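You operate a simulated robot arm through the tools that you are given. There is no shell and no other tool. Be economical: measure what you need, move in short steps, check, and stop when the job is done.

You run a simulated robot arm. Do the job below in one go: nothing can be reset, and whatever is moved stays where it is left.

TASK
Tip the boom microphone upright and swap its black foam cover for the blue one.
Fine: tighten the mic side knob again; stand the black foam cover on the long desk. Set down upright: black foam cover. Where these are worked on the way, their far stop is far enough and under half their travel is too little: mic side knob.

Only the result counts: the job must be done as asked and must still hold three seconds after the hand-in. Knocking over, shifting, dropping, spilling or breaking anything else fails it. A push-on lid holds only when it is set on centred and level and pressed home; a screw cap is set on level and turned clockwise until tight.

THE ROBOT
A 6-joint arm with a two-finger gripper, on a carriage that runs on a rail from [-2.097, 0.001] to [0.243, 0] (x, y) and turns from -3.194 to 2.601 rad about z. Base frame: it is fixed where the carriage stands at the start and does not move with it; the origin is on the floor, on the carriage's upright axis, x ahead of it, y to its left, z up. Lengths are in m, angles in rad, forces in N, time in s.
With the tool pointing down near the work surface it reaches from about 0.6 to 0.92 m from the robot's upright axis, wherever it stands. Its first joint turns from -2.897 to 2.897 rad. Places, roughly: boom arm knob [-0.3, -0.4, 0.8]; boom microphone [0.6, -0.5, 1]; mic side knob [0.7, -0.5, 1]; top of the long desk [0.2, -0.9, 0.7]. Payload 2.54 kg.
The tool frame sits at the grasp point between the pads (the TCP): z along the fingers, y along the line on which they close. The tips reach 0.023 m beyond it. Largest opening 0.126 m; the body of the gripper starts 0.082 m behind the TCP.
Orientation is that of the tool frame in the base frame, as [roll, pitch, yaw] about the fixed x, y, z axes, in that order (R = Rz(yaw) Ry(pitch) Rx(roll)). With the fingers straight down and closing along the base's y, the tool's x points along the base's -x, its y along +y and its z along -z.

THE INTERFACE
- The arm moves only by the tool apply_moves. Its argument "plan" is a list of rows, each an object of numbers (a shift or turn left out is 0, a gripper value left out holds the last): "tx", "ty", "tz": the shift along the base's x, y, z in m; "wx", "wy", "wz": the turn, a rotation vector about the base's x, y, z in rad; "claw": the closure, from 0 (fully open) to 1 (shut). In form: [{"tx": .., "ty": .., "tz": .., "wx": .., "wy": .., "wz": .., "claw": ..}, ...]. A call has 1 to 12 rows; each row shifts and turns the commanded pose from where the row before left it. Rows are played at 5 a second. More than 0.05 m and 0.15 rad between two rows, or a gripper value outside its range, and nothing of the call is played. Where a pose cannot be reached the arm comes as near as it can. A force on the tool above 40 N (or 10 N above the force at the start of the call, whichever is more), or a blocked arm, ends the call early, and 0.2 s more pass. The fingers move at their own pace and stop on an object; they squeeze with about 23 N. The grip force told is the motor's: it shows also when the fingers shut on nothing. Time passes only in rows, and 0.2 s behind the last, so rows that do not move let the fingers close. The reply holds the time, the measured pose of the TCP, the force on the tool along the base axes, the opening and the grip force, in the units named above and with some noise, with the torque about the TCP (base axes, N m) and any sound that the robot's microphone picked up.
- Cameras (640 x 400 px; columns grow to the right, rows downward): "scene" is now at [0.0321, 0.1827, 1.5492]; the picture's right is [-0.16, -0.99, 0.00], its down [-0.89, 0.15, -0.43] and it looks along [0.42, -0.07, -0.90] (base axes); focal length 214 px, centre (320, 200). "wrist" rides on the gripper at [0.082, 0.014, -0.122] in the tool frame; the picture's right is [-0.17, 0.99, 0.00], its down [-0.79, -0.13, -0.60] and it looks along [-0.59, -0.10, 0.80] (tool axes); focal length 243 px, centre (320, 200). There is no depth. A picture from a camera that has moved, and an enlarged one, comes with that camera's place and axes in the base frame and with its lens. The place of the scene camera against the robot may be out by one fixed shift of up to 0.025 m in any direction.
- snapshot(camera): a new picture of that camera. The clock stands still meanwhile.
- raise_lower(by): slides the trunk up (or, below 0, down) by that many m; the arm and the scene camera ride with it, the base frame stays. It gives what a move gives, with no picture.
- steer(legs): drives the robot by 1 to 6 legs, each [ahead, left, turn to the left] in m, m and rad, along the robot's own axes; the way and the turn of a leg run together, so that a leg with both is an arc; at most 1.5 m and 3.142 rad a leg. The arm and the cameras ride along, it lands a little off, and it stops where it bumps. It keeps to its track: a leg is cut to what the track allows. It gives what a move gives.
- pan_tilt(pan, tilt): turns the head with the scene camera to pan (to the left, within 2.094 rad either way) and tilt (down, from -0.506 to 1.204), counted from straight ahead of the robot. It gives what a move gives.
- close_up(camera, box): a new picture of the part [left, top, right, bottom] of that camera's present view, enlarged. The clock stands still meanwhile.
- close_job(): hands the job in; it is judged then, once.

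Work in short steps. Places have to be worked out from the pictures, the camera data and where the tool is seen: move nearer, look again, correct. Check each grasp and each placing, and mend what went wrong. You have 120 turns and 78 pictures in all, those below and enlarged ones among them. Open the gripper and draw the arm clear of the work before you hand the job in, unless the task says otherwise; then end with one line.

The tools are called after "Emit:" by a JSON object that holds its "method" and its "body". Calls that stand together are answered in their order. apply_moves: Moves the arm, as the interface text tells. Its arguments: {"type":"object","properties":{"plan":{"type":"array","items":{"type":"object","properties":{"tx":{"type":"number"},"ty":{"type":"number"},"tz":{"type":"number"},"wx":{"type":"number"},"wy":{"type":"number"},"wz":{"type":"number"},"claw":{"type":"number"}}}}},"required":["plan"]} The other tools are called the same way: raise_lower (by) slides the trunk up or down; steer (legs) drives the base; pan_tilt (pan, tilt) turns the head that bears the scene camera; snapshot (camera) takes a picture; close_up (camera, box) takes an enlarged picture of a part of a camera's view; close_job () hands the job in.

At the start:

```text
t: 0.0
tool_pos: [0.2894, -0.3999, 1.398]
tool_rot: [-3.141, 0.0, -3.141]
wrist_force: [0.3, -0.2, 0.4]
torque: [0.02, 0.0, -0.03]
width: 0.1259
finger_force: 0.1
trunk travel left (down, up): [-0.4, 0.09]
robot x, y, heading: [-0.0025, -0.0002, -0.006]
head pan, tilt: [-2.1, 1.201]
```

scene: 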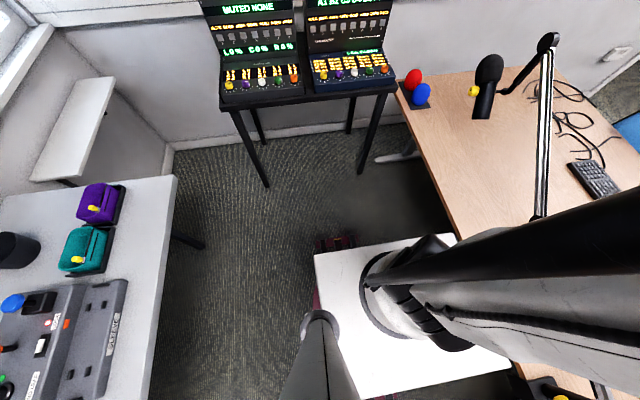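
wrist: 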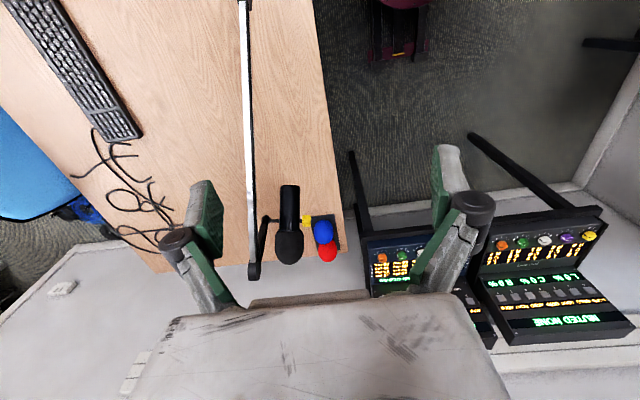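

I'll begin with enlarged views of the microphone from both cameras to see its parts.

Emit:
{"method": "close_up", "body": {"camera": "scene", "box": [390, 20, 630, 170]}}

Emit:
{"method": "close_up", "body": {"camera": "wrist", "box": [220, 160, 380, 290]}}

```text
2.67 times, centred on (510, 95) of scene
camera zoom: at [0.0321, 0.1827, 1.5492], right [-0.16, -0.99, 0.0], down [-0.89, 0.15, -0.43], along [0.42, -0.07, -0.9], focal length 572 px, centre (-187, 480)
```

zoom: 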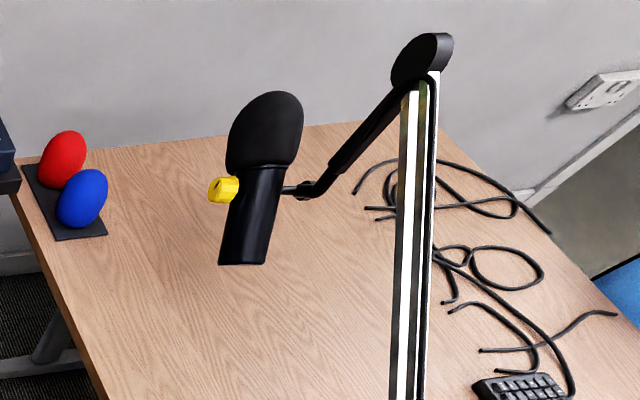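

```text
3.08 times, centred on (300, 225) of wrist
camera zoom: at [0.2067, -0.3863, 1.5211], right [0.17, 0.99, 0.0], down [0.79, -0.13, 0.6], along [0.59, -0.1, -0.8], focal length 746 px, centre (382, 123)
```

zoom: 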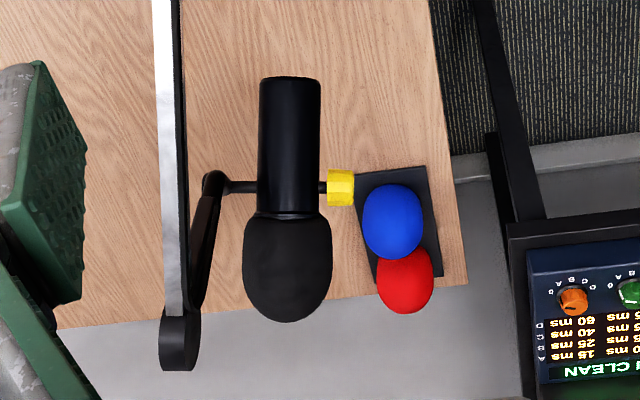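

The mic axis runs from about (.57,-.54,.94) to (.75,-.56,1.07), so it is tilted about 36° above the horizontal. The knob is near (.65,-.50,1.0), facing +y. I'll turn the tool to point along -y and move toward that side.

Emit:
{"method": "apply_moves", "body": {"plan": [{"tx": 0.027, "ty": 0.01, "tz": -0.01, "wx": -0.1428}, {"tx": 0.027, "ty": 0.01, "tz": -0.01, "wx": -0.1428}, {"tx": 0.027, "ty": 0.01, "tz": -0.01, "wx": -0.1428}, {"tx": 0.027, "ty": 0.01, "tz": -0.01, "wx": -0.1428}, {"tx": 0.027, "ty": 0.01, "tz": -0.01, "wx": -0.1428}, {"tx": 0.027, "ty": 0.01, "tz": -0.01, "wx": -0.1428}, {"tx": 0.027, "ty": 0.01, "tz": -0.01, "wx": -0.1428}, {"tx": 0.027, "ty": 0.01, "tz": -0.01, "wx": -0.1428}, {"tx": 0.027, "ty": 0.01, "tz": -0.01, "wx": -0.1428}, {"tx": 0.027, "ty": 0.01, "tz": -0.01, "wx": -0.1428}, {"tx": 0.027, "ty": 0.01, "tz": -0.01, "wx": -0.1428}]}}

```text
t: 2.4
tool_pos: [0.5887, -0.291, 1.2886]
tool_rot: [-1.57, 0.0, 3.141]
wrist_force: [0.2, -0.8, -0.1]
torque: [0.02, 0.02, 0.03]
width: 0.1258
finger_force: 0.1
trunk travel left (down, up): [-0.4, 0.09]
robot x, y, heading: [0.0001, -0.0004, 0.003]
head pan, tilt: [-2.1, 1.201]
```

The tool now points along -y. I'll lower to knob height, staying on the +y side, and look.

Emit:
{"method": "apply_moves", "body": {"plan": [{"tz": -0.045, "tx": 0.01}, {"tz": -0.045, "tx": 0.01}, {"tz": -0.045, "tx": 0.01}, {"tz": -0.045, "tx": 0.01}, {"tz": -0.045, "tx": 0.01}, {"tz": -0.045, "tx": 0.01}]}}

Emit:
{"method": "snapshot", "body": {"camera": "wrist"}}

Emit:
{"method": "snapshot", "body": {"camera": "scene"}}

```text
t: 3.8
tool_pos: [0.6476, -0.2882, 1.017]
tool_rot: [-1.571, 0.0, -3.141]
wrist_force: [-0.2, 0.8, -0.3]
torque: [0.01, 0.01, 0.03]
width: 0.1259
finger_force: 0.2
trunk travel left (down, up): [-0.4, 0.09]
robot x, y, heading: [0.0013, -0.002, 0.004]
head pan, tilt: [-2.1, 1.201]
```

```text
73 pictures are left
camera wrist: at [0.565, -0.1673, 1.0048], right [0.17, 0.0, -0.99], down [0.79, 0.6, 0.13], along [0.59, -0.8, 0.1], focal length 243 px, centre (320, 200)
```

wrist: 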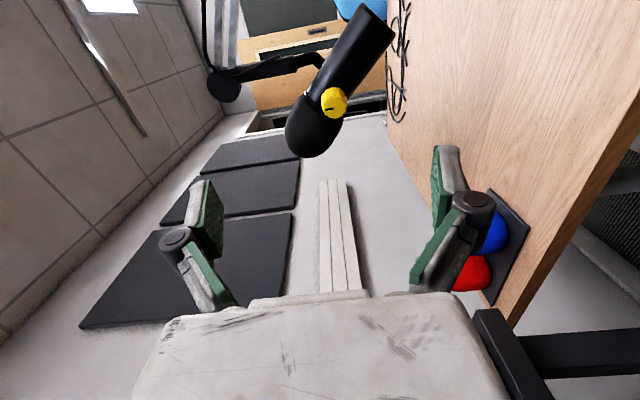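

```text
72 pictures are left
camera scene: at [-0.0562, 0.1443, 1.545], right [-0.86, 0.5, 0.0], down [0.47, 0.8, -0.36], along [-0.18, -0.31, -0.93], focal length 214 px, centre (320, 200)
```

scene: 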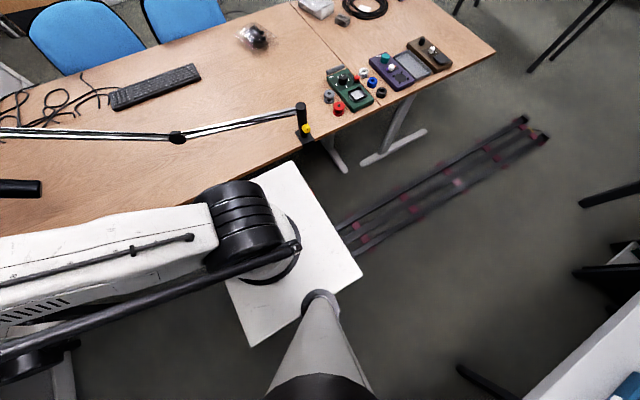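

The knob is confirmed near (.655,-.50,1.002). I'll aim the head at the mic and zoom in on the knob.

Emit:
{"method": "close_up", "body": {"camera": "wrist", "box": [270, 0, 430, 160]}}

Emit:
{"method": "pan_tilt", "body": {"pan": -0.75, "tilt": 0.55}}

Emit:
{"method": "snapshot", "body": {"camera": "scene"}}

```text
2.50 times, centred on (350, 80) of wrist
camera zoom: at [0.565, -0.1673, 1.0048], right [0.17, 0.0, -0.99], down [0.79, 0.6, 0.13], along [0.59, -0.8, 0.1], focal length 606 px, centre (245, 500)
```

zoom: 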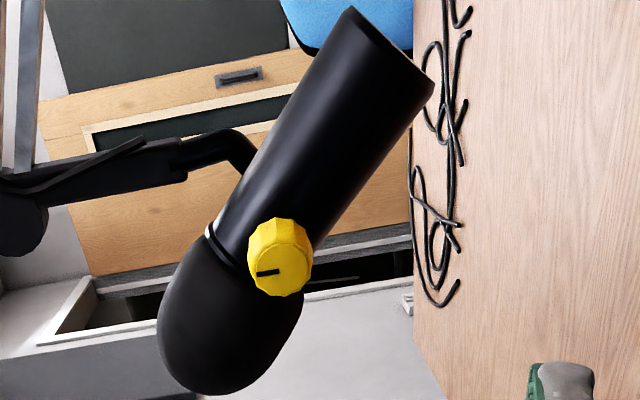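

```text
t: 5.3
tool_pos: [0.648, -0.2881, 1.0178]
tool_rot: [-1.57, -0.001, -3.141]
wrist_force: [-0.1, -0.3, -0.5]
torque: [-0.02, 0.0, 0.0]
width: 0.1259
finger_force: 0.1
trunk travel left (down, up): [-0.4, 0.09]
robot x, y, heading: [0.0004, 0.0017, 0.0]
head pan, tilt: [-0.75, 0.55]
```

```text
70 pictures are left
camera scene: at [0.0375, 0.1313, 1.5941], right [-0.68, -0.73, 0.0], down [-0.38, 0.36, -0.85], along [0.62, -0.58, -0.52], focal length 214 px, centre (320, 200)
```

scene: 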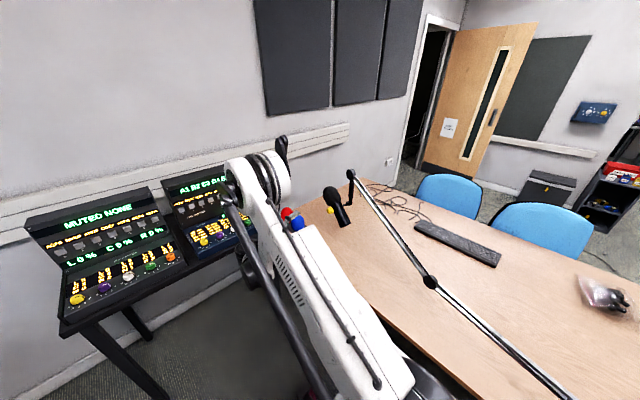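

I'll approach the knob with the fingers partly closed, stop short, and check the alignment.

Emit:
{"method": "apply_moves", "body": {"plan": [{"tx": 0.01, "tz": -0.014, "ty": -0.03, "claw": 0.5}, {"ty": -0.04}, {"ty": -0.04}, {"ty": -0.03}]}}

Emit:
{"method": "snapshot", "body": {"camera": "wrist"}}

```text
t: 6.3
tool_pos: [0.6574, -0.429, 1.0052]
tool_rot: [-1.57, 0.001, -3.14]
wrist_force: [0.4, 0.3, -0.2]
torque: [-0.02, 0.0, 0.02]
width: 0.0628
finger_force: 0.0
trunk travel left (down, up): [-0.4, 0.09]
robot x, y, heading: [-0.0002, -0.0043, -0.002]
head pan, tilt: [-0.75, 0.55]
```

```text
69 pictures are left
camera wrist: at [0.5748, -0.3078, 0.9918], right [0.17, 0.0, -0.99], down [0.79, 0.6, 0.13], along [0.59, -0.8, 0.1], focal length 243 px, centre (320, 200)
```

wrist: 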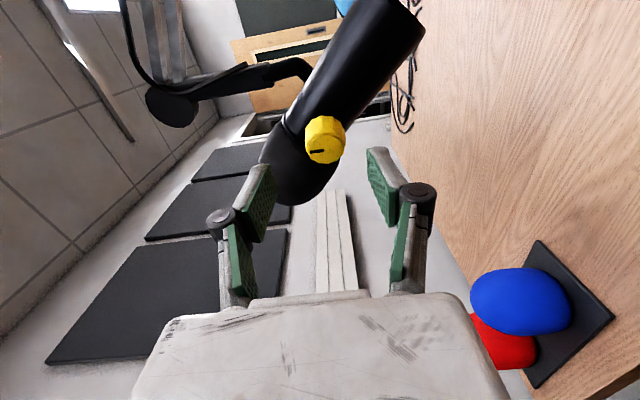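

The knob centre reads (.657, 1.002), so the tool is in line with it. I'll advance and close on the knob.

Emit:
{"method": "apply_moves", "body": {"plan": [{"ty": -0.03, "tz": -0.003}, {"ty": -0.025}, {"claw": 0.8}, {"claw": 0.8}, {"claw": 0.8}]}}

Emit:
{"method": "snapshot", "body": {"camera": "wrist"}}

```text
t: 7.5
tool_pos: [0.6563, -0.4842, 1.0009]
tool_rot: [-1.573, 0.0, 3.141]
wrist_force: [-6.2, 1.7, -18.8]
torque: [0.46, -0.04, 0.1]
width: 0.0335
finger_force: 45.7
trunk travel left (down, up): [-0.4, 0.09]
robot x, y, heading: [0.0011, -0.0022, -0.002]
head pan, tilt: [-0.75, 0.55]
```

```text
68 pictures are left
camera wrist: at [0.5739, -0.3633, 0.9877], right [0.17, 0.0, -0.99], down [0.79, 0.6, 0.13], along [0.59, -0.8, 0.1], focal length 243 px, centre (320, 200)
```

wrist: 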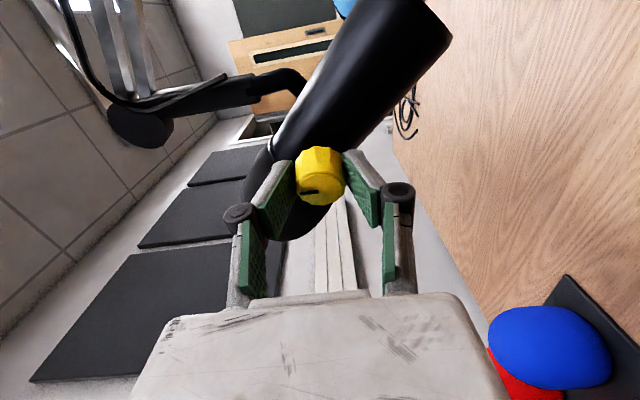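

I've gripped the knob. The -19 N in z means it sits slightly lower than the tool, so I'll shift down a little and start turning counterclockwise (+wy).

Emit:
{"method": "apply_moves", "body": {"plan": [{"tz": -0.002, "tx": -0.001}, {"wy": 0.1}, {"wy": 0.1}, {"wy": 0.1}]}}

```text
t: 8.5
tool_pos: [0.6566, -0.4834, 0.9998]
tool_rot: [-1.569, -0.303, -3.14]
wrist_force: [10.2, -3.1, 12.5]
torque: [0.4, -0.13, 0.77]
width: 0.0336
finger_force: 45.3
trunk travel left (down, up): [-0.4, 0.09]
robot x, y, heading: [-0.0014, -0.0002, 0.002]
head pan, tilt: [-0.75, 0.55]
```

It turns freely. I'll ease the position and continue.

Emit:
{"method": "apply_moves", "body": {"plan": [{"tz": 0.001, "tx": 0.001}, {"wy": 0.14}, {"wy": 0.14}, {"wy": 0.14}, {"wy": 0.14}, {"wy": 0.14}]}}

Emit:
{"method": "snapshot", "body": {"camera": "wrist"}}

```text
t: 9.9
tool_pos: [0.6565, -0.4846, 0.9999]
tool_rot: [-1.573, -1.0, -3.141]
wrist_force: [0.6, 3.4, -5.2]
torque: [1.16, -0.17, 0.54]
width: 0.0336
finger_force: 45.4
trunk travel left (down, up): [-0.4, 0.09]
robot x, y, heading: [-0.0008, -0.0007, 0.004]
head pan, tilt: [-0.75, 0.55]
```

```text
67 pictures are left
camera wrist: at [0.5998, -0.3636, 1.0627], right [-0.74, 0.0, -0.67], down [0.54, 0.6, -0.59], along [0.4, -0.8, -0.44], focal length 243 px, centre (320, 200)
```

wrist: 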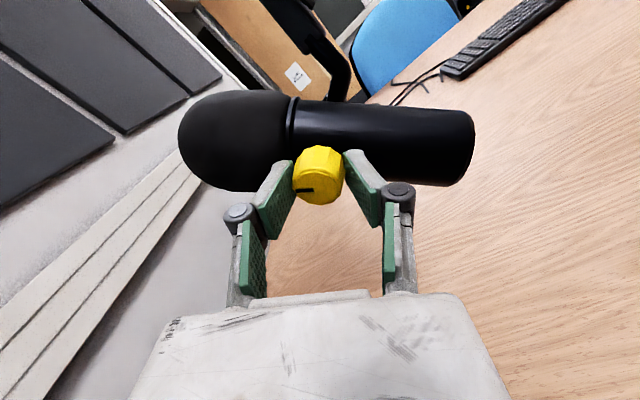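

The knob turns with the fingers and the mic stays put. I'll keep loosening.

Emit:
{"method": "apply_moves", "body": {"plan": [{"wy": 0.14}, {"wy": 0.14}, {"wy": 0.14}, {"wy": 0.14}, {"wy": 0.14}, {"wy": 0.14}]}}

```text
t: 11.3
tool_pos: [0.6566, -0.484, 1.0011]
tool_rot: [1.567, -1.3, 0.002]
wrist_force: [-2.5, 0.8, 0.9]
torque: [0.21, -1.01, -0.14]
width: 0.0339
finger_force: 44.8
trunk travel left (down, up): [-0.4, 0.09]
robot x, y, heading: [-0.0008, 0.0004, 0.0]
head pan, tilt: [-0.75, 0.55]
```

The y torque rose to -1.0 N m at 1.84 rad, which may be the far stop. I'll look at the knob.

Emit:
{"method": "close_up", "body": {"camera": "wrist", "box": [160, 60, 480, 260]}}

Emit:
{"method": "snapshot", "body": {"camera": "scene"}}

```text
2.00 times, centred on (320, 160) of wrist
camera zoom: at [0.6644, -0.3633, 1.0844], right [-0.99, 0.0, 0.1], down [-0.08, 0.6, -0.8], along [-0.06, -0.8, -0.59], focal length 485 px, centre (320, 280)
```

zoom: 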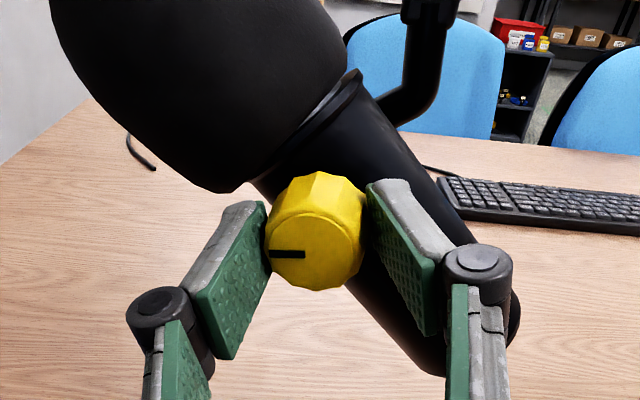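

```text
65 pictures are left
camera scene: at [0.0373, 0.1314, 1.5942], right [-0.68, -0.73, 0.0], down [-0.38, 0.36, -0.85], along [0.62, -0.58, -0.52], focal length 214 px, centre (320, 200)
```

scene: 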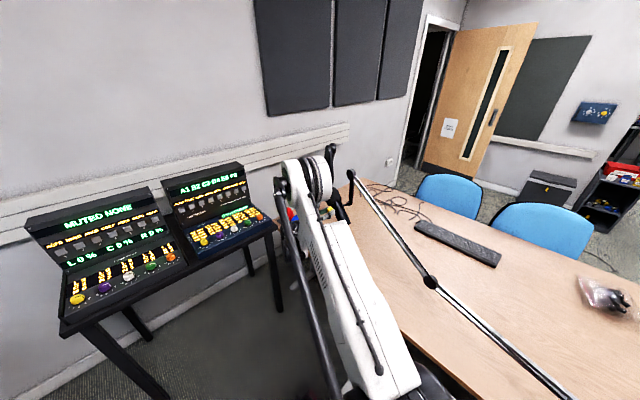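

Still aligned with the fingers. I'll try a bit further to see whether this is a stop.

Emit:
{"method": "apply_moves", "body": {"plan": [{"wy": 0.08}, {"wy": 0.08}]}}

```text
t: 11.9
tool_pos: [0.6564, -0.4836, 1.0005]
tool_rot: [1.569, -1.142, 0.002]
wrist_force: [-1.0, 1.1, 2.6]
torque: [0.17, -0.61, -0.16]
width: 0.0343
finger_force: 45.1
trunk travel left (down, up): [-0.4, 0.09]
robot x, y, heading: [0.0036, 0.0013, 0.001]
head pan, tilt: [-0.75, 0.55]
```

Emit:
{"method": "close_up", "body": {"camera": "wrist", "box": [160, 60, 480, 260]}}

```text
2.00 times, centred on (320, 160) of wrist
camera zoom: at [0.6775, -0.3632, 1.0821], right [-0.97, 0.0, 0.26], down [-0.21, 0.6, -0.77], along [-0.16, -0.8, -0.58], focal length 485 px, centre (320, 280)
```

zoom: 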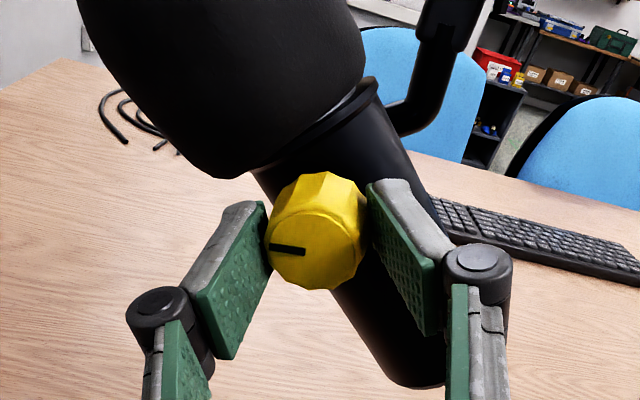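

The mark has slipped about 0.15 rad relative to the fingers, so that was the far stop (travel ≈1.85 rad). I'll release, back off along +y and measure the mic angle.

Emit:
{"method": "apply_moves", "body": {"plan": [{"claw": 0.4}, {"claw": 0.4}, {"ty": 0.04}, {"ty": 0.05}, {"ty": 0.05}]}}

Emit:
{"method": "snapshot", "body": {"camera": "wrist"}}

```text
t: 13.1
tool_pos: [0.655, -0.3437, 0.9992]
tool_rot: [1.571, -1.141, 0.001]
wrist_force: [0.1, 0.1, -0.6]
torque: [-0.02, 0.01, 0.0]
width: 0.0755
finger_force: 0.0
trunk travel left (down, up): [-0.4, 0.09]
robot x, y, heading: [-0.0011, -0.002, -0.0]
head pan, tilt: [-0.75, 0.55]
```

```text
63 pictures are left
camera wrist: at [0.6766, -0.2232, 1.0815], right [-0.97, 0.0, 0.26], down [-0.21, 0.6, -0.77], along [-0.16, -0.8, -0.58], focal length 243 px, centre (320, 200)
```

wrist: 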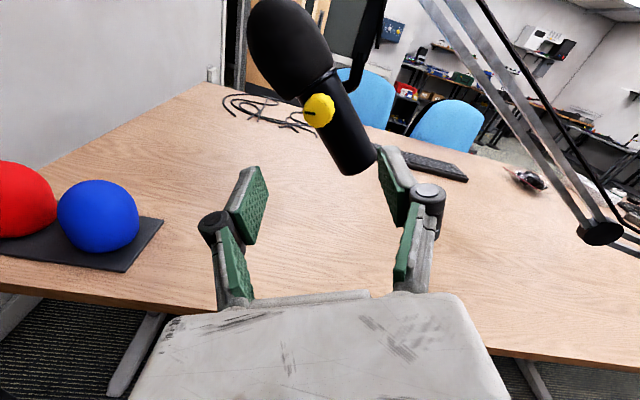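

I'll zoom in to measure the body edges.

Emit:
{"method": "close_up", "body": {"camera": "wrist", "box": [220, 0, 420, 190]}}

```text
2.11 times, centred on (320, 95) of wrist
camera zoom: at [0.6766, -0.2232, 1.0815], right [-0.97, 0.0, 0.26], down [-0.21, 0.6, -0.77], along [-0.16, -0.8, -0.58], focal length 511 px, centre (320, 421)
```

zoom: 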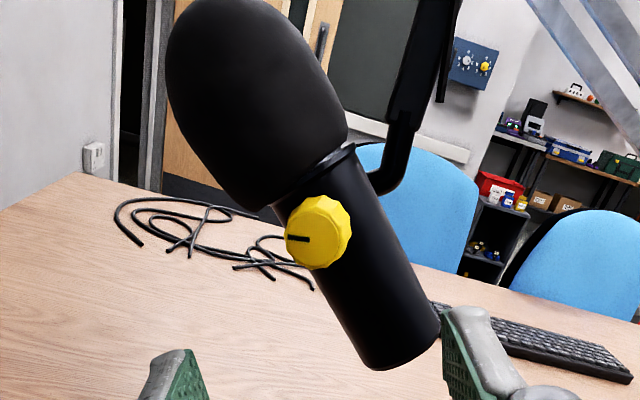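

The mic axis is about 45° in the xz plane, pivoting at (.657,1.001). I'll align the tool to grip the lower body about 65 mm below the pivot, at (.609,.957), closing perpendicular to the axis.

Emit:
{"method": "apply_moves", "body": {"plan": [{"wy": 0.12, "tx": -0.023, "tz": -0.02, "claw": 0.25}, {"wy": 0.12, "tx": -0.023, "tz": -0.022}, {"wy": 0.116}, {"ty": -0.05}, {"ty": -0.05}, {"ty": -0.03}]}}

Emit:
{"method": "snapshot", "body": {"camera": "wrist"}}

```text
t: 14.5
tool_pos: [0.6204, -0.477, 0.9641]
tool_rot: [1.572, -0.786, 0.0]
wrist_force: [-0.1, 0.4, 0.0]
torque: [0.01, 0.01, 0.0]
width: 0.0945
finger_force: 0.1
out of reach, approached as far as the arm can: row 2
trunk travel left (down, up): [-0.4, 0.09]
robot x, y, heading: [-0.0001, -0.0028, -0.002]
head pan, tilt: [-0.75, 0.55]
```

```text
61 pictures are left
camera wrist: at [0.6679, -0.3558, 1.0322], right [-0.81, 0.0, 0.58], down [-0.47, 0.6, -0.65], along [-0.35, -0.8, -0.49], focal length 243 px, centre (320, 200)
```

wrist: 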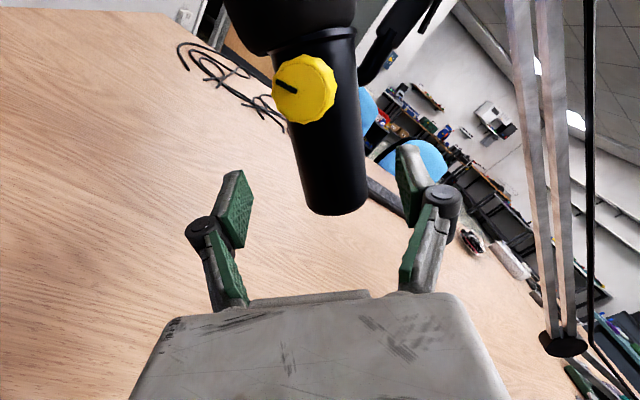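

The arm stopped slightly short, at (.620,.964), but that is still a good grip spot about 52 mm below the pivot. I'll advance and close.

Emit:
{"method": "apply_moves", "body": {"plan": [{"ty": -0.03}, {"ty": -0.028}]}}

Emit:
{"method": "snapshot", "body": {"camera": "wrist"}}

```text
t: 15.1
tool_pos: [0.6214, -0.5345, 0.9628]
tool_rot: [1.572, -0.785, -0.001]
wrist_force: [0.3, 0.2, 0.2]
torque: [-0.01, 0.01, 0.02]
width: 0.0945
finger_force: 0.0
trunk travel left (down, up): [-0.4, 0.09]
robot x, y, heading: [-0.0022, 0.0009, -0.001]
head pan, tilt: [-0.75, 0.55]
```

```text
60 pictures are left
camera wrist: at [0.6674, -0.4143, 1.0319], right [-0.81, 0.0, 0.58], down [-0.46, 0.6, -0.65], along [-0.35, -0.8, -0.49], focal length 243 px, centre (320, 200)
```

wrist: 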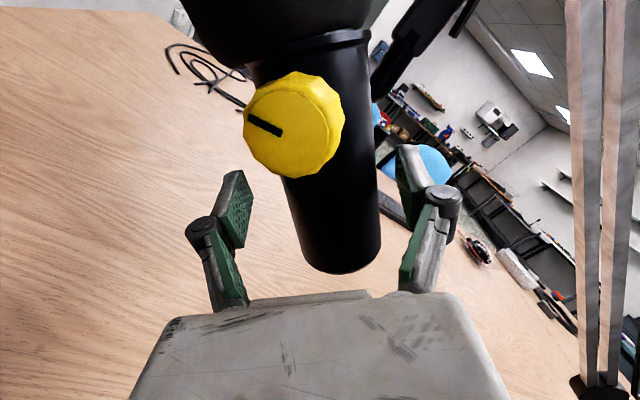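

The body sits between the fingers, slightly to the right of centre. I'll close on it.

Emit:
{"method": "apply_moves", "body": {"plan": [{"tx": -0.002, "tz": 0.002, "claw": 0.4}, {"claw": 0.5}, {"claw": 0.6}, {"claw": 0.65}, {"claw": 0.65}]}}

Emit:
{"method": "snapshot", "body": {"camera": "wrist"}}

```text
t: 16.3
tool_pos: [0.6158, -0.5346, 0.9665]
tool_rot: [1.571, -0.788, -0.002]
wrist_force: [-12.1, -0.5, 6.4]
torque: [0.03, -0.7, -0.03]
width: 0.055
finger_force: 45.2
trunk travel left (down, up): [-0.4, 0.09]
robot x, y, heading: [-0.0045, -0.0009, 0.002]
head pan, tilt: [-0.75, 0.55]
```

```text
59 pictures are left
camera wrist: at [0.6641, -0.414, 1.0349], right [-0.82, 0.0, 0.58], down [-0.46, 0.6, -0.65], along [-0.35, -0.8, -0.49], focal length 243 px, centre (320, 200)
```

wrist: 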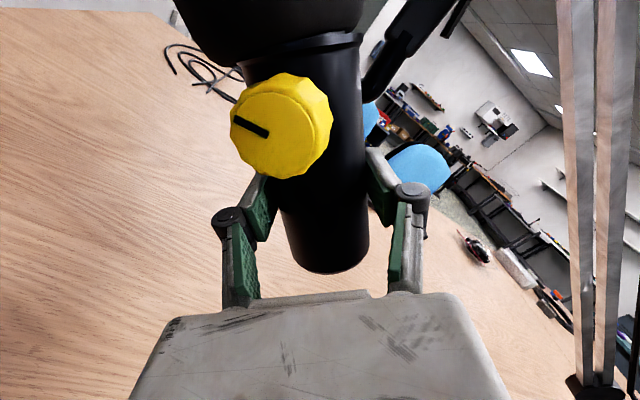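

I've gripped the body. I'll tip it about the pivot along an arc, doing the first half and then checking.

Emit:
{"method": "apply_moves", "body": {"plan": [{"tx": 0.0016, "tz": -0.0028, "wy": -0.098}, {"tx": 0.004, "tz": -0.0035, "wy": -0.098}, {"tx": 0.0042, "tz": -0.0031, "wy": -0.098}, {"tx": 0.0045, "tz": -0.0026, "wy": -0.098}]}}

```text
t: 17.3
tool_pos: [0.6323, -0.535, 0.9559]
tool_rot: [1.566, -1.178, 0.005]
wrist_force: [-4.1, -19.0, 33.4]
torque: [-0.87, -0.66, -0.04]
width: 0.0549
finger_force: 45.1
trunk travel left (down, up): [-0.4, 0.09]
robot x, y, heading: [-0.0007, 0.0005, -0.001]
head pan, tilt: [-0.75, 0.55]
```

There is +33 N in z and -19 N in y, so my arc is a little off. I'll relieve it by moving up slightly and check.

Emit:
{"method": "apply_moves", "body": {"plan": [{"tz": 0.003, "ty": -0.002}]}}

Emit:
{"method": "snapshot", "body": {"camera": "wrist"}}

```text
t: 17.7
tool_pos: [0.6311, -0.535, 0.9556]
tool_rot: [1.577, -1.182, -0.007]
wrist_force: [-21.7, 10.8, -3.5]
torque: [-0.58, -0.95, -0.47]
width: 0.0543
finger_force: 45.5
trunk travel left (down, up): [-0.4, 0.09]
robot x, y, heading: [-0.0011, 0.0002, -0.001]
head pan, tilt: [-0.75, 0.55]
```

```text
58 pictures are left
camera wrist: at [0.6489, -0.4142, 1.0378], right [-0.98, 0.0, 0.22], down [-0.18, 0.6, -0.78], along [-0.13, -0.8, -0.58], focal length 243 px, centre (320, 200)
```

wrist: 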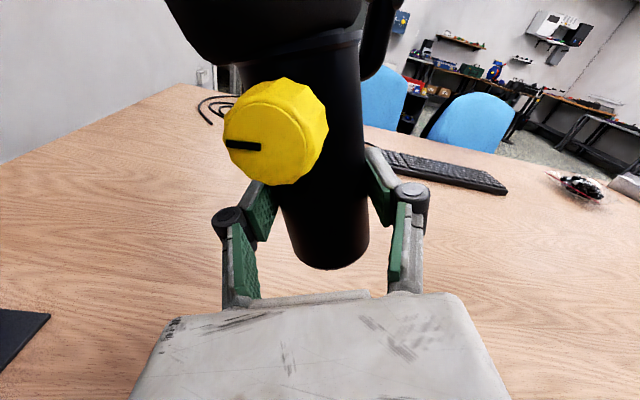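

The mic is following. I'll continue the second half in two short sections.

Emit:
{"method": "apply_moves", "body": {"plan": [{"tx": 0.0035, "tz": -0.0022, "wy": -0.098}, {"tx": 0.005, "tz": -0.0016, "wy": -0.098}]}}

```text
t: 18.3
tool_pos: [0.6401, -0.5386, 0.9529]
tool_rot: [1.569, -1.375, 0.0]
wrist_force: [-21.3, 2.7, -1.0]
torque: [-1.23, -0.7, -0.41]
width: 0.0544
finger_force: 45.2
trunk travel left (down, up): [-0.4, 0.09]
robot x, y, heading: [-0.0005, 0.0004, 0.003]
head pan, tilt: [-0.75, 0.55]
```

Emit:
{"method": "apply_moves", "body": {"plan": [{"tx": 0.0051, "tz": -0.0012, "wy": -0.098}, {"tx": 0.0051, "tz": -0.0007, "wy": -0.098}]}}

Emit:
{"method": "snapshot", "body": {"camera": "wrist"}}

Emit:
{"method": "snapshot", "body": {"camera": "scene"}}

```text
t: 18.9
tool_pos: [0.6501, -0.5382, 0.9523]
tool_rot: [-0.437, -1.568, 2.004]
wrist_force: [-19.8, -14.9, 13.1]
torque: [-1.2, -0.03, -0.25]
width: 0.0547
finger_force: 45.6
trunk travel left (down, up): [-0.4, 0.09]
robot x, y, heading: [0.0, -0.0027, 0.001]
head pan, tilt: [-0.75, 0.55]
```

```text
57 pictures are left
camera wrist: at [0.635, -0.4171, 1.0353], right [-0.99, 0.0, -0.17], down [0.13, 0.6, -0.79], along [0.1, -0.8, -0.59], focal length 243 px, centre (320, 200)
```

wrist: 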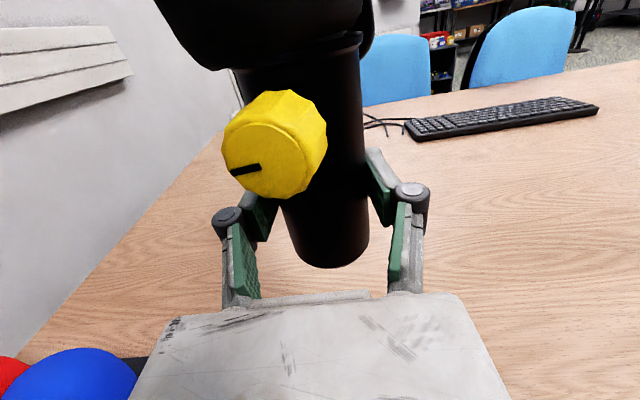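

```text
56 pictures are left
camera scene: at [0.0352, 0.1309, 1.5944], right [-0.68, -0.73, 0.0], down [-0.38, 0.36, -0.85], along [0.62, -0.58, -0.52], focal length 214 px, centre (320, 200)
```

scene: 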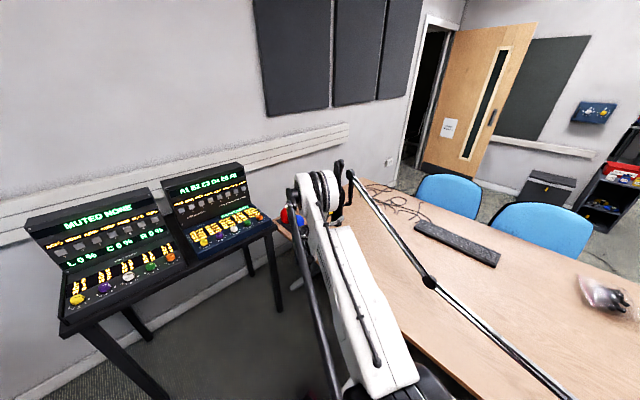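

The tool is now at 90°. I'll release, back off along +y and check the mic's verticality.

Emit:
{"method": "apply_moves", "body": {"plan": [{"claw": 0.3}, {"claw": 0.3}, {"ty": 0.04}, {"ty": 0.05}, {"ty": 0.05}, {"ty": 0.05, "tz": -0.03}, {"tz": -0.05}]}}

Emit:
{"method": "snapshot", "body": {"camera": "wrist"}}

```text
refused: row 6 steps farther than a row can; nothing moved
```

```text
55 pictures are left
camera wrist: at [0.635, -0.4171, 1.0353], right [-0.99, 0.0, -0.17], down [0.13, 0.6, -0.79], along [0.1, -0.8, -0.59], focal length 243 px, centre (320, 200)
```

wrist: 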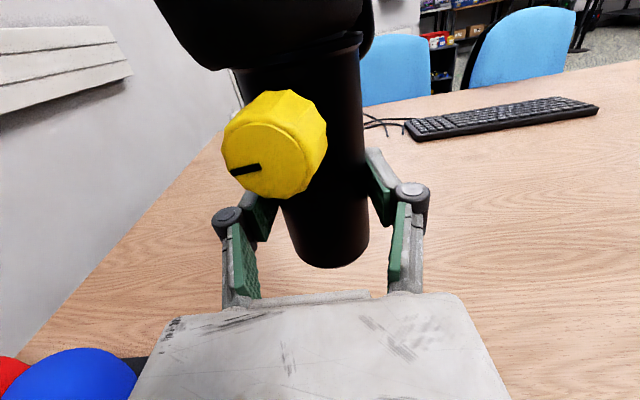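

One row was too long and the call was refused, so I'm repeating it with shorter steps.

Emit:
{"method": "apply_moves", "body": {"plan": [{"claw": 0.3}, {"claw": 0.3}, {"ty": 0.04}, {"ty": 0.048}, {"ty": 0.048}, {"ty": 0.04}, {"tz": 0.04}]}}

Emit:
{"method": "snapshot", "body": {"camera": "wrist"}}

```text
t: 20.5
tool_pos: [0.6506, -0.3604, 0.9906]
tool_rot: [1.355, -1.568, 0.216]
wrist_force: [-0.6, 0.8, -0.8]
torque: [0.0, -0.01, -0.01]
width: 0.088
finger_force: 0.0
trunk travel left (down, up): [-0.4, 0.09]
robot x, y, heading: [-0.0006, 0.0007, 0.001]
head pan, tilt: [-0.75, 0.55]
```

```text
54 pictures are left
camera wrist: at [0.6367, -0.2387, 1.0732], right [-0.99, 0.0, -0.16], down [0.13, 0.6, -0.79], along [0.1, -0.8, -0.59], focal length 243 px, centre (320, 200)
```

wrist: 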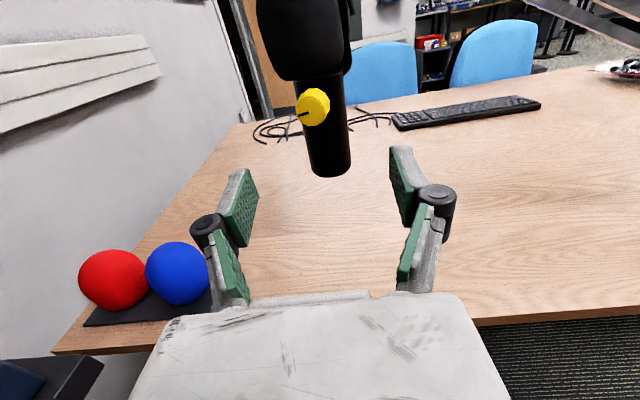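

I'll zoom in to measure the tilt.

Emit:
{"method": "close_up", "body": {"camera": "wrist", "box": [220, 0, 420, 190]}}

```text
2.11 times, centred on (320, 95) of wrist
camera zoom: at [0.6367, -0.2387, 1.0732], right [-0.99, 0.0, -0.16], down [0.13, 0.6, -0.79], along [0.1, -0.8, -0.59], focal length 511 px, centre (320, 421)
```

zoom: 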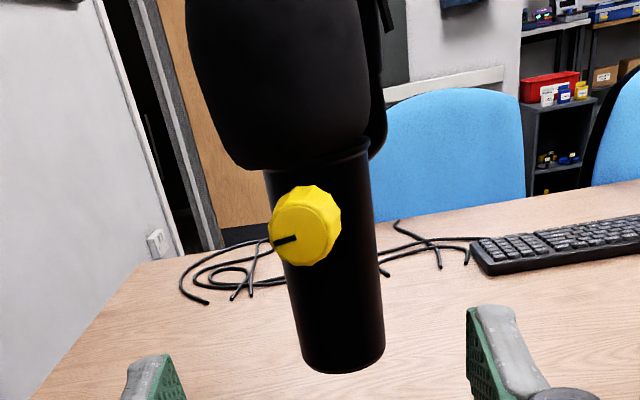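

The body edges measure vertical within about 1° and the axis is at x≈.65. Next I'll regrip the knob at φ=1.85.

Emit:
{"method": "apply_moves", "body": {"plan": [{"wy": 0.14, "tx": 0.006, "tz": 0.01, "claw": 0.5}, {"wy": 0.14}, {"ty": -0.045}, {"ty": -0.045}, {"ty": -0.034}, {"claw": 0.8}, {"claw": 0.8}, {"claw": 0.8}]}}

Emit:
{"method": "close_up", "body": {"camera": "wrist", "box": [160, 60, 480, 260]}}

```text
t: 22.3
tool_pos: [0.6559, -0.4859, 1.0]
tool_rot: [1.57, -1.289, -0.002]
wrist_force: [-9.3, -2.6, 0.2]
torque: [-0.11, -0.03, -0.11]
width: 0.0343
finger_force: 44.9
trunk travel left (down, up): [-0.4, 0.09]
robot x, y, heading: [0.0013, 0.0021, 0.003]
head pan, tilt: [-0.75, 0.55]
```

```text
2.00 times, centred on (320, 160) of wrist
camera zoom: at [0.6649, -0.3645, 1.0838], right [-0.99, 0.0, 0.11], down [-0.09, 0.6, -0.8], along [-0.07, -0.8, -0.59], focal length 485 px, centre (320, 280)
```

zoom: 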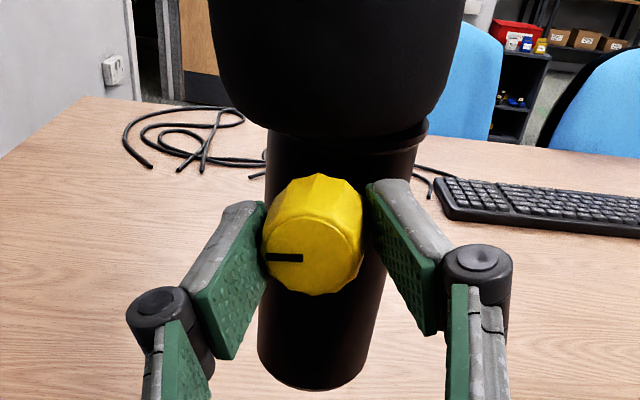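

The knob is gripped with its mark still at the loosened position, so I'll turn clockwise (-wy).

Emit:
{"method": "apply_moves", "body": {"plan": [{"wy": -0.14}, {"wy": -0.14}, {"wy": -0.14}, {"wy": -0.14}, {"wy": -0.14}, {"wy": -0.14}, {"wy": -0.14}, {"wy": -0.14}, {"wy": -0.14}, {"wy": -0.14}, {"wy": -0.14}]}}

```text
t: 24.9
tool_pos: [0.6564, -0.486, 1.0001]
tool_rot: [-1.573, -0.31, 3.14]
wrist_force: [-3.4, 1.6, -4.4]
torque: [0.02, 0.0, -0.23]
width: 0.0337
finger_force: 44.7
trunk travel left (down, up): [-0.4, 0.09]
robot x, y, heading: [0.0001, 0.0006, 0.003]
head pan, tilt: [-0.75, 0.55]
stopped in row 11: the force on the tool passed its limit at 40 N (the readings are from after the stop); the commanded pose is now the measured one
```

A force spike ended the call at φ=.31. I'll continue to the original position in smaller steps.

Emit:
{"method": "apply_moves", "body": {"plan": [{"wy": -0.08}, {"wy": -0.08}, {"wy": -0.08}, {"wy": -0.07}]}}

Emit:
{"method": "close_up", "body": {"camera": "wrist", "box": [160, 60, 480, 260]}}

```text
t: 25.9
tool_pos: [0.6577, -0.4855, 1.0007]
tool_rot: [-1.57, 0.002, 3.138]
wrist_force: [-7.2, 1.3, -4.5]
torque: [-0.39, 0.08, -0.36]
width: 0.0335
finger_force: 44.8
trunk travel left (down, up): [-0.4, 0.09]
robot x, y, heading: [0.0002, 0.0014, 0.003]
head pan, tilt: [-0.75, 0.55]
```

```text
2.00 times, centred on (320, 160) of wrist
camera zoom: at [0.5739, -0.3639, 0.9874], right [0.17, 0.0, -0.99], down [0.79, 0.6, 0.13], along [0.59, -0.8, 0.1], focal length 485 px, centre (320, 280)
```

zoom: 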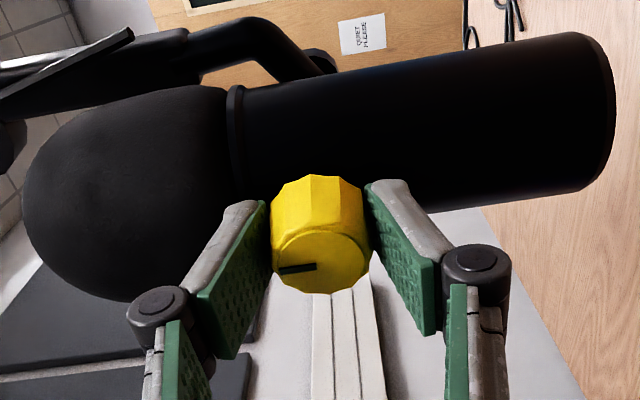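

The mark is back near its starting angle but no stop torque shows yet. I'll turn a bit more.

Emit:
{"method": "apply_moves", "body": {"plan": [{"wy": -0.08}, {"wy": -0.08}]}}

Emit:
{"method": "close_up", "body": {"camera": "wrist", "box": [160, 60, 480, 260]}}

```text
t: 26.5
tool_pos: [0.6581, -0.4854, 1.0008]
tool_rot: [-1.572, 0.161, -3.141]
wrist_force: [1.1, -1.4, 3.3]
torque: [-0.06, 0.74, 0.11]
width: 0.0344
finger_force: 45.6
trunk travel left (down, up): [-0.4, 0.09]
robot x, y, heading: [0.0002, -0.0022, -0.002]
head pan, tilt: [-0.75, 0.55]
```

```text
2.00 times, centred on (320, 160) of wrist
camera zoom: at [0.5782, -0.3639, 0.9748], right [0.32, 0.0, -0.95], down [0.76, 0.6, 0.26], along [0.57, -0.8, 0.19], focal length 485 px, centre (320, 280)
```

zoom: 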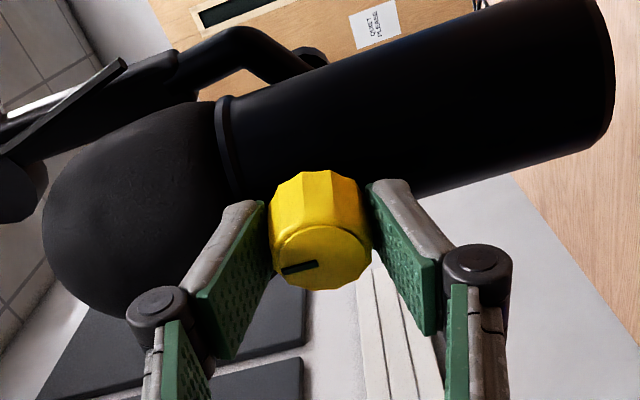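

The stop is felt (0.74 N m with slip), so the knob is tight. I'll release, back off and check the mic is still upright.

Emit:
{"method": "apply_moves", "body": {"plan": [{"claw": 0.3}, {"claw": 0.3}, {"ty": 0.045}, {"ty": 0.048}, {"ty": 0.048}, {"ty": 0.048}, {"tz": 0.048}, {"tz": 0.048}]}}

Emit:
{"method": "snapshot", "body": {"camera": "wrist"}}

```text
t: 28.3
tool_pos: [0.6546, -0.2956, 1.095]
tool_rot: [-1.574, 0.162, 3.14]
wrist_force: [0.2, -0.3, 1.0]
torque: [-0.02, 0.02, 0.01]
width: 0.0882
finger_force: 0.1
trunk travel left (down, up): [-0.4, 0.09]
robot x, y, heading: [-0.002, -0.0034, 0.003]
head pan, tilt: [-0.75, 0.55]
```

```text
49 pictures are left
camera wrist: at [0.5756, -0.1749, 1.07], right [0.32, 0.0, -0.95], down [0.76, 0.6, 0.26], along [0.56, -0.8, 0.19], focal length 243 px, centre (320, 200)
```

wrist: 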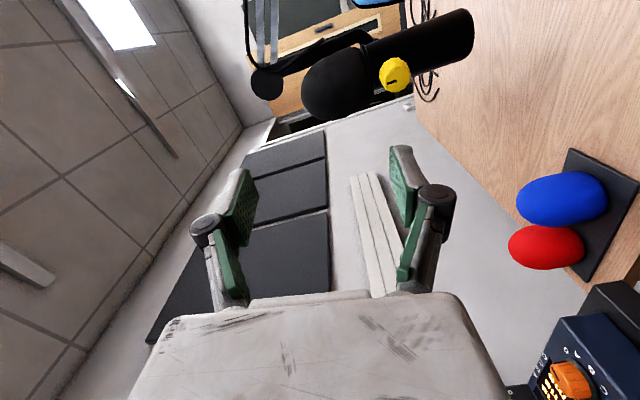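

The mic is still upright. I'll now roll the tool so it closes along x, then tilt it 45° down, which puts the camera above looking down.

Emit:
{"method": "apply_moves", "body": {"plan": [{"wy": 0.1445}, {"wy": 0.1445}, {"wy": 0.1445}, {"wy": 0.1445}, {"wy": 0.1445}, {"wy": 0.1445}, {"wy": 0.1445}, {"wy": 0.1445}, {"wy": 0.1445}, {"wy": 0.1445}, {"wy": 0.1445}, {"wy": 0.1445}]}}

Emit:
{"method": "close_up", "body": {"camera": "wrist", "box": [220, 0, 420, 190]}}

Emit:
{"method": "apply_moves", "body": {"plan": [{"wx": 0.131, "tz": 0.02}, {"wx": 0.131, "tz": 0.02}, {"wx": 0.131, "tz": 0.02}, {"wx": 0.131, "tz": 0.02}, {"wx": 0.131, "tz": 0.02}, {"wx": 0.131, "tz": 0.02}]}}

Emit:
{"method": "snapshot", "body": {"camera": "wrist"}}

```text
t: 30.9
tool_pos: [0.6568, -0.2974, 1.0955]
tool_rot: [1.375, -1.564, 0.197]
wrist_force: [0.1, -1.6, -0.2]
torque: [-0.02, 0.03, 0.0]
width: 0.0881
finger_force: 0.0
trunk travel left (down, up): [-0.4, 0.09]
robot x, y, heading: [-0.0037, -0.0004, 0.001]
head pan, tilt: [-0.75, 0.55]
```

```text
2.11 times, centred on (320, 95) of wrist
camera zoom: at [0.6431, -0.1744, 1.179], right [-0.99, 0.0, -0.16], down [0.13, 0.6, -0.79], along [0.09, -0.8, -0.59], focal length 511 px, centre (320, 421)
```

zoom: 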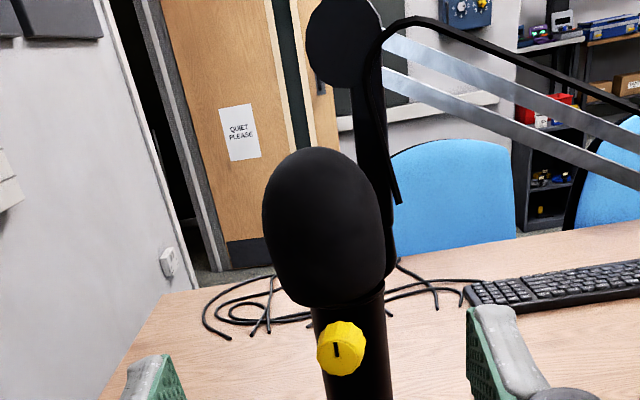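

```text
t: 32.3
tool_pos: [0.6561, -0.2964, 1.2163]
tool_rot: [3.136, -0.784, -1.566]
wrist_force: [0.3, 0.5, -0.1]
torque: [-0.01, -0.01, 0.01]
width: 0.0881
finger_force: 0.0
trunk travel left (down, up): [-0.4, 0.09]
robot x, y, heading: [-0.002, -0.0003, -0.001]
head pan, tilt: [-0.75, 0.55]
```

```text
47 pictures are left
camera wrist: at [0.642, -0.2682, 1.3619], right [-0.99, 0.12, -0.11], down [0.13, 0.98, -0.14], along [0.1, -0.15, -0.98], focal length 243 px, centre (320, 200)
```

wrist: 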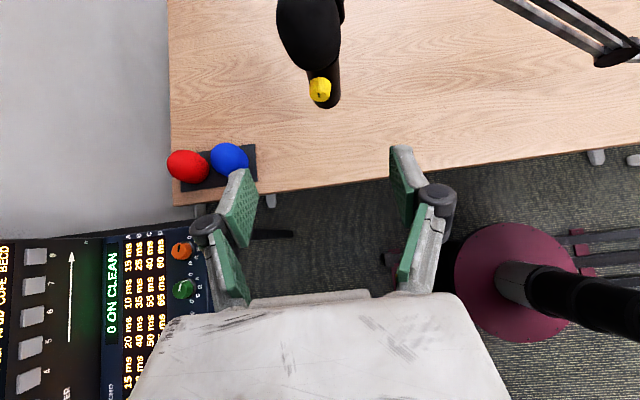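

The foam spans z≈1.02–1.125, with its axis near (.653,-.55). I'll open fully and approach along the tool axis to a stand-off, then look.

Emit:
{"method": "apply_moves", "body": {"plan": [{"ty": -0.048, "tz": 0.0, "tx": -0.003, "claw": 0}, {"ty": -0.045, "tz": -0.005}, {"ty": -0.03, "tz": -0.025}, {"ty": -0.02, "tz": -0.02}]}}

Emit:
{"method": "snapshot", "body": {"camera": "wrist"}}

```text
t: 33.3
tool_pos: [0.6534, -0.439, 1.1659]
tool_rot: [3.136, -0.787, -1.566]
wrist_force: [-0.3, -0.1, -1.5]
torque: [0.02, 0.0, 0.01]
width: 0.126
finger_force: 0.1
trunk travel left (down, up): [-0.4, 0.09]
robot x, y, heading: [-0.0002, -0.0037, 0.001]
head pan, tilt: [-0.75, 0.55]
```

```text
46 pictures are left
camera wrist: at [0.6396, -0.4121, 1.3108], right [-0.99, 0.12, -0.11], down [0.13, 0.98, -0.14], along [0.1, -0.15, -0.98], focal length 243 px, centre (320, 200)
```

wrist: 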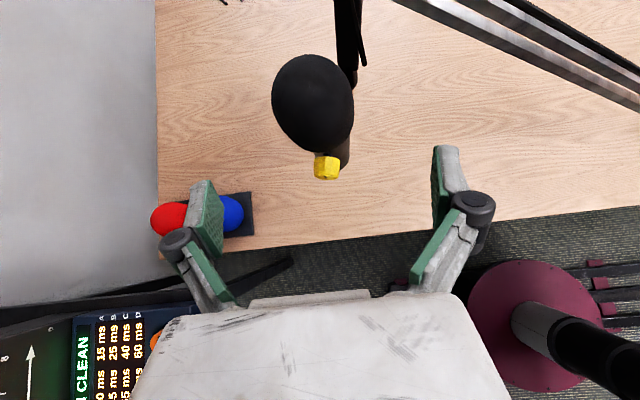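

I estimate the foam axis at about (.656,-.554), with the boom link just behind it near (.615,-.59). I'll advance to y=-.542 to stay clear of the link.

Emit:
{"method": "apply_moves", "body": {"plan": [{"tx": 0.0026, "ty": -0.034, "tz": -0.034}, {"ty": -0.034, "tz": -0.034}]}}

Emit:
{"method": "apply_moves", "body": {"plan": [{"ty": -0.018, "tz": -0.018}, {"ty": -0.017, "tz": -0.017}]}}

Emit:
{"method": "snapshot", "body": {"camera": "wrist"}}

```text
t: 33.9
tool_pos: [0.656, -0.5074, 1.0971]
tool_rot: [3.137, -0.785, -1.564]
wrist_force: [-0.1, 0.3, -0.7]
torque: [-0.03, 0.0, -0.01]
width: 0.1259
finger_force: 0.2
trunk travel left (down, up): [-0.4, 0.09]
robot x, y, heading: [-0.0018, 0.0014, -0.002]
head pan, tilt: [-0.75, 0.55]
```

```text
t: 34.5
tool_pos: [0.6548, -0.5424, 1.0634]
tool_rot: [3.137, -0.785, -1.566]
wrist_force: [0.6, -0.2, -0.2]
torque: [0.01, -0.01, -0.02]
width: 0.1259
finger_force: 0.0
trunk travel left (down, up): [-0.4, 0.09]
robot x, y, heading: [-0.0015, -0.001, 0.001]
head pan, tilt: [-0.75, 0.55]
```

```text
45 pictures are left
camera wrist: at [0.6418, -0.5161, 1.2074], right [-0.99, 0.12, -0.11], down [0.13, 0.98, -0.14], along [0.1, -0.15, -0.98], focal length 243 px, centre (320, 200)
```

wrist: 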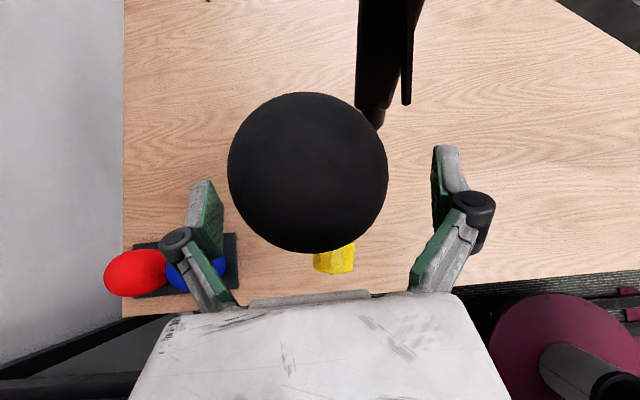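

The foam is centred at about (.659,-.551). I'll shift x by +.004 and close.

Emit:
{"method": "apply_moves", "body": {"plan": [{"tx": 0.004, "claw": 0.2}, {"claw": 0.3}, {"claw": 0.4}, {"claw": 0.45}, {"claw": 0.45}]}}

Emit:
{"method": "snapshot", "body": {"camera": "wrist"}}

```text
t: 35.7
tool_pos: [0.6579, -0.5433, 1.0631]
tool_rot: [3.136, -0.786, -1.567]
wrist_force: [-11.7, -1.4, 1.0]
torque: [-0.01, 0.45, -0.04]
width: 0.0727
finger_force: 23.2
trunk travel left (down, up): [-0.4, 0.09]
robot x, y, heading: [0.0014, 0.0, 0.005]
head pan, tilt: [-0.75, 0.55]
```

```text
44 pictures are left
camera wrist: at [0.6443, -0.5154, 1.2089], right [-0.99, 0.12, -0.11], down [0.13, 0.98, -0.14], along [0.1, -0.15, -0.98], focal length 243 px, centre (320, 200)
```

wrist: 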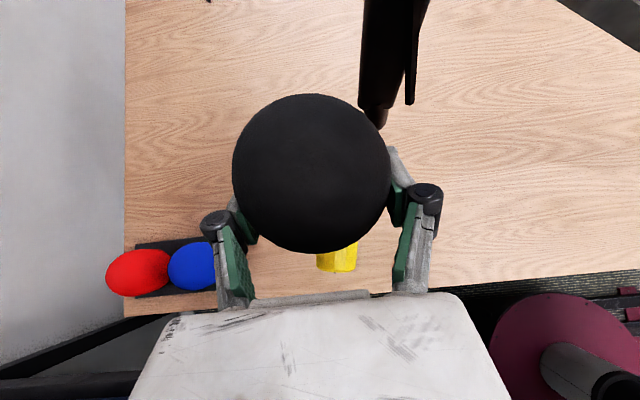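

Gripped at 72.7 mm. I'll tighten, ease x slightly, and pull straight up.

Emit:
{"method": "apply_moves", "body": {"plan": [{"tx": -0.002, "claw": 0.6}, {"claw": 0.6}, {"tz": 0.006}, {"tz": 0.008}, {"tz": 0.01}, {"tz": 0.01}]}}

Emit:
{"method": "snapshot", "body": {"camera": "wrist"}}

```text
t: 37.1
tool_pos: [0.6593, -0.5416, 1.0964]
tool_rot: [3.136, -0.785, -1.565]
wrist_force: [1.1, 0.5, -0.7]
torque: [0.03, 0.02, -0.02]
width: 0.072
finger_force: 23.0
trunk travel left (down, up): [-0.4, 0.09]
robot x, y, heading: [0.0003, -0.0047, 0.0]
head pan, tilt: [-0.75, 0.55]
```

```text
43 pictures are left
camera wrist: at [0.6447, -0.5148, 1.2423], right [-0.99, 0.12, -0.11], down [0.13, 0.98, -0.14], along [0.1, -0.15, -0.98], focal length 243 px, centre (320, 200)
```

wrist: 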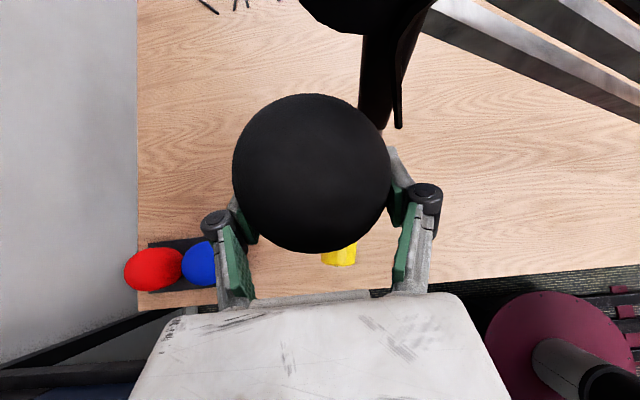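

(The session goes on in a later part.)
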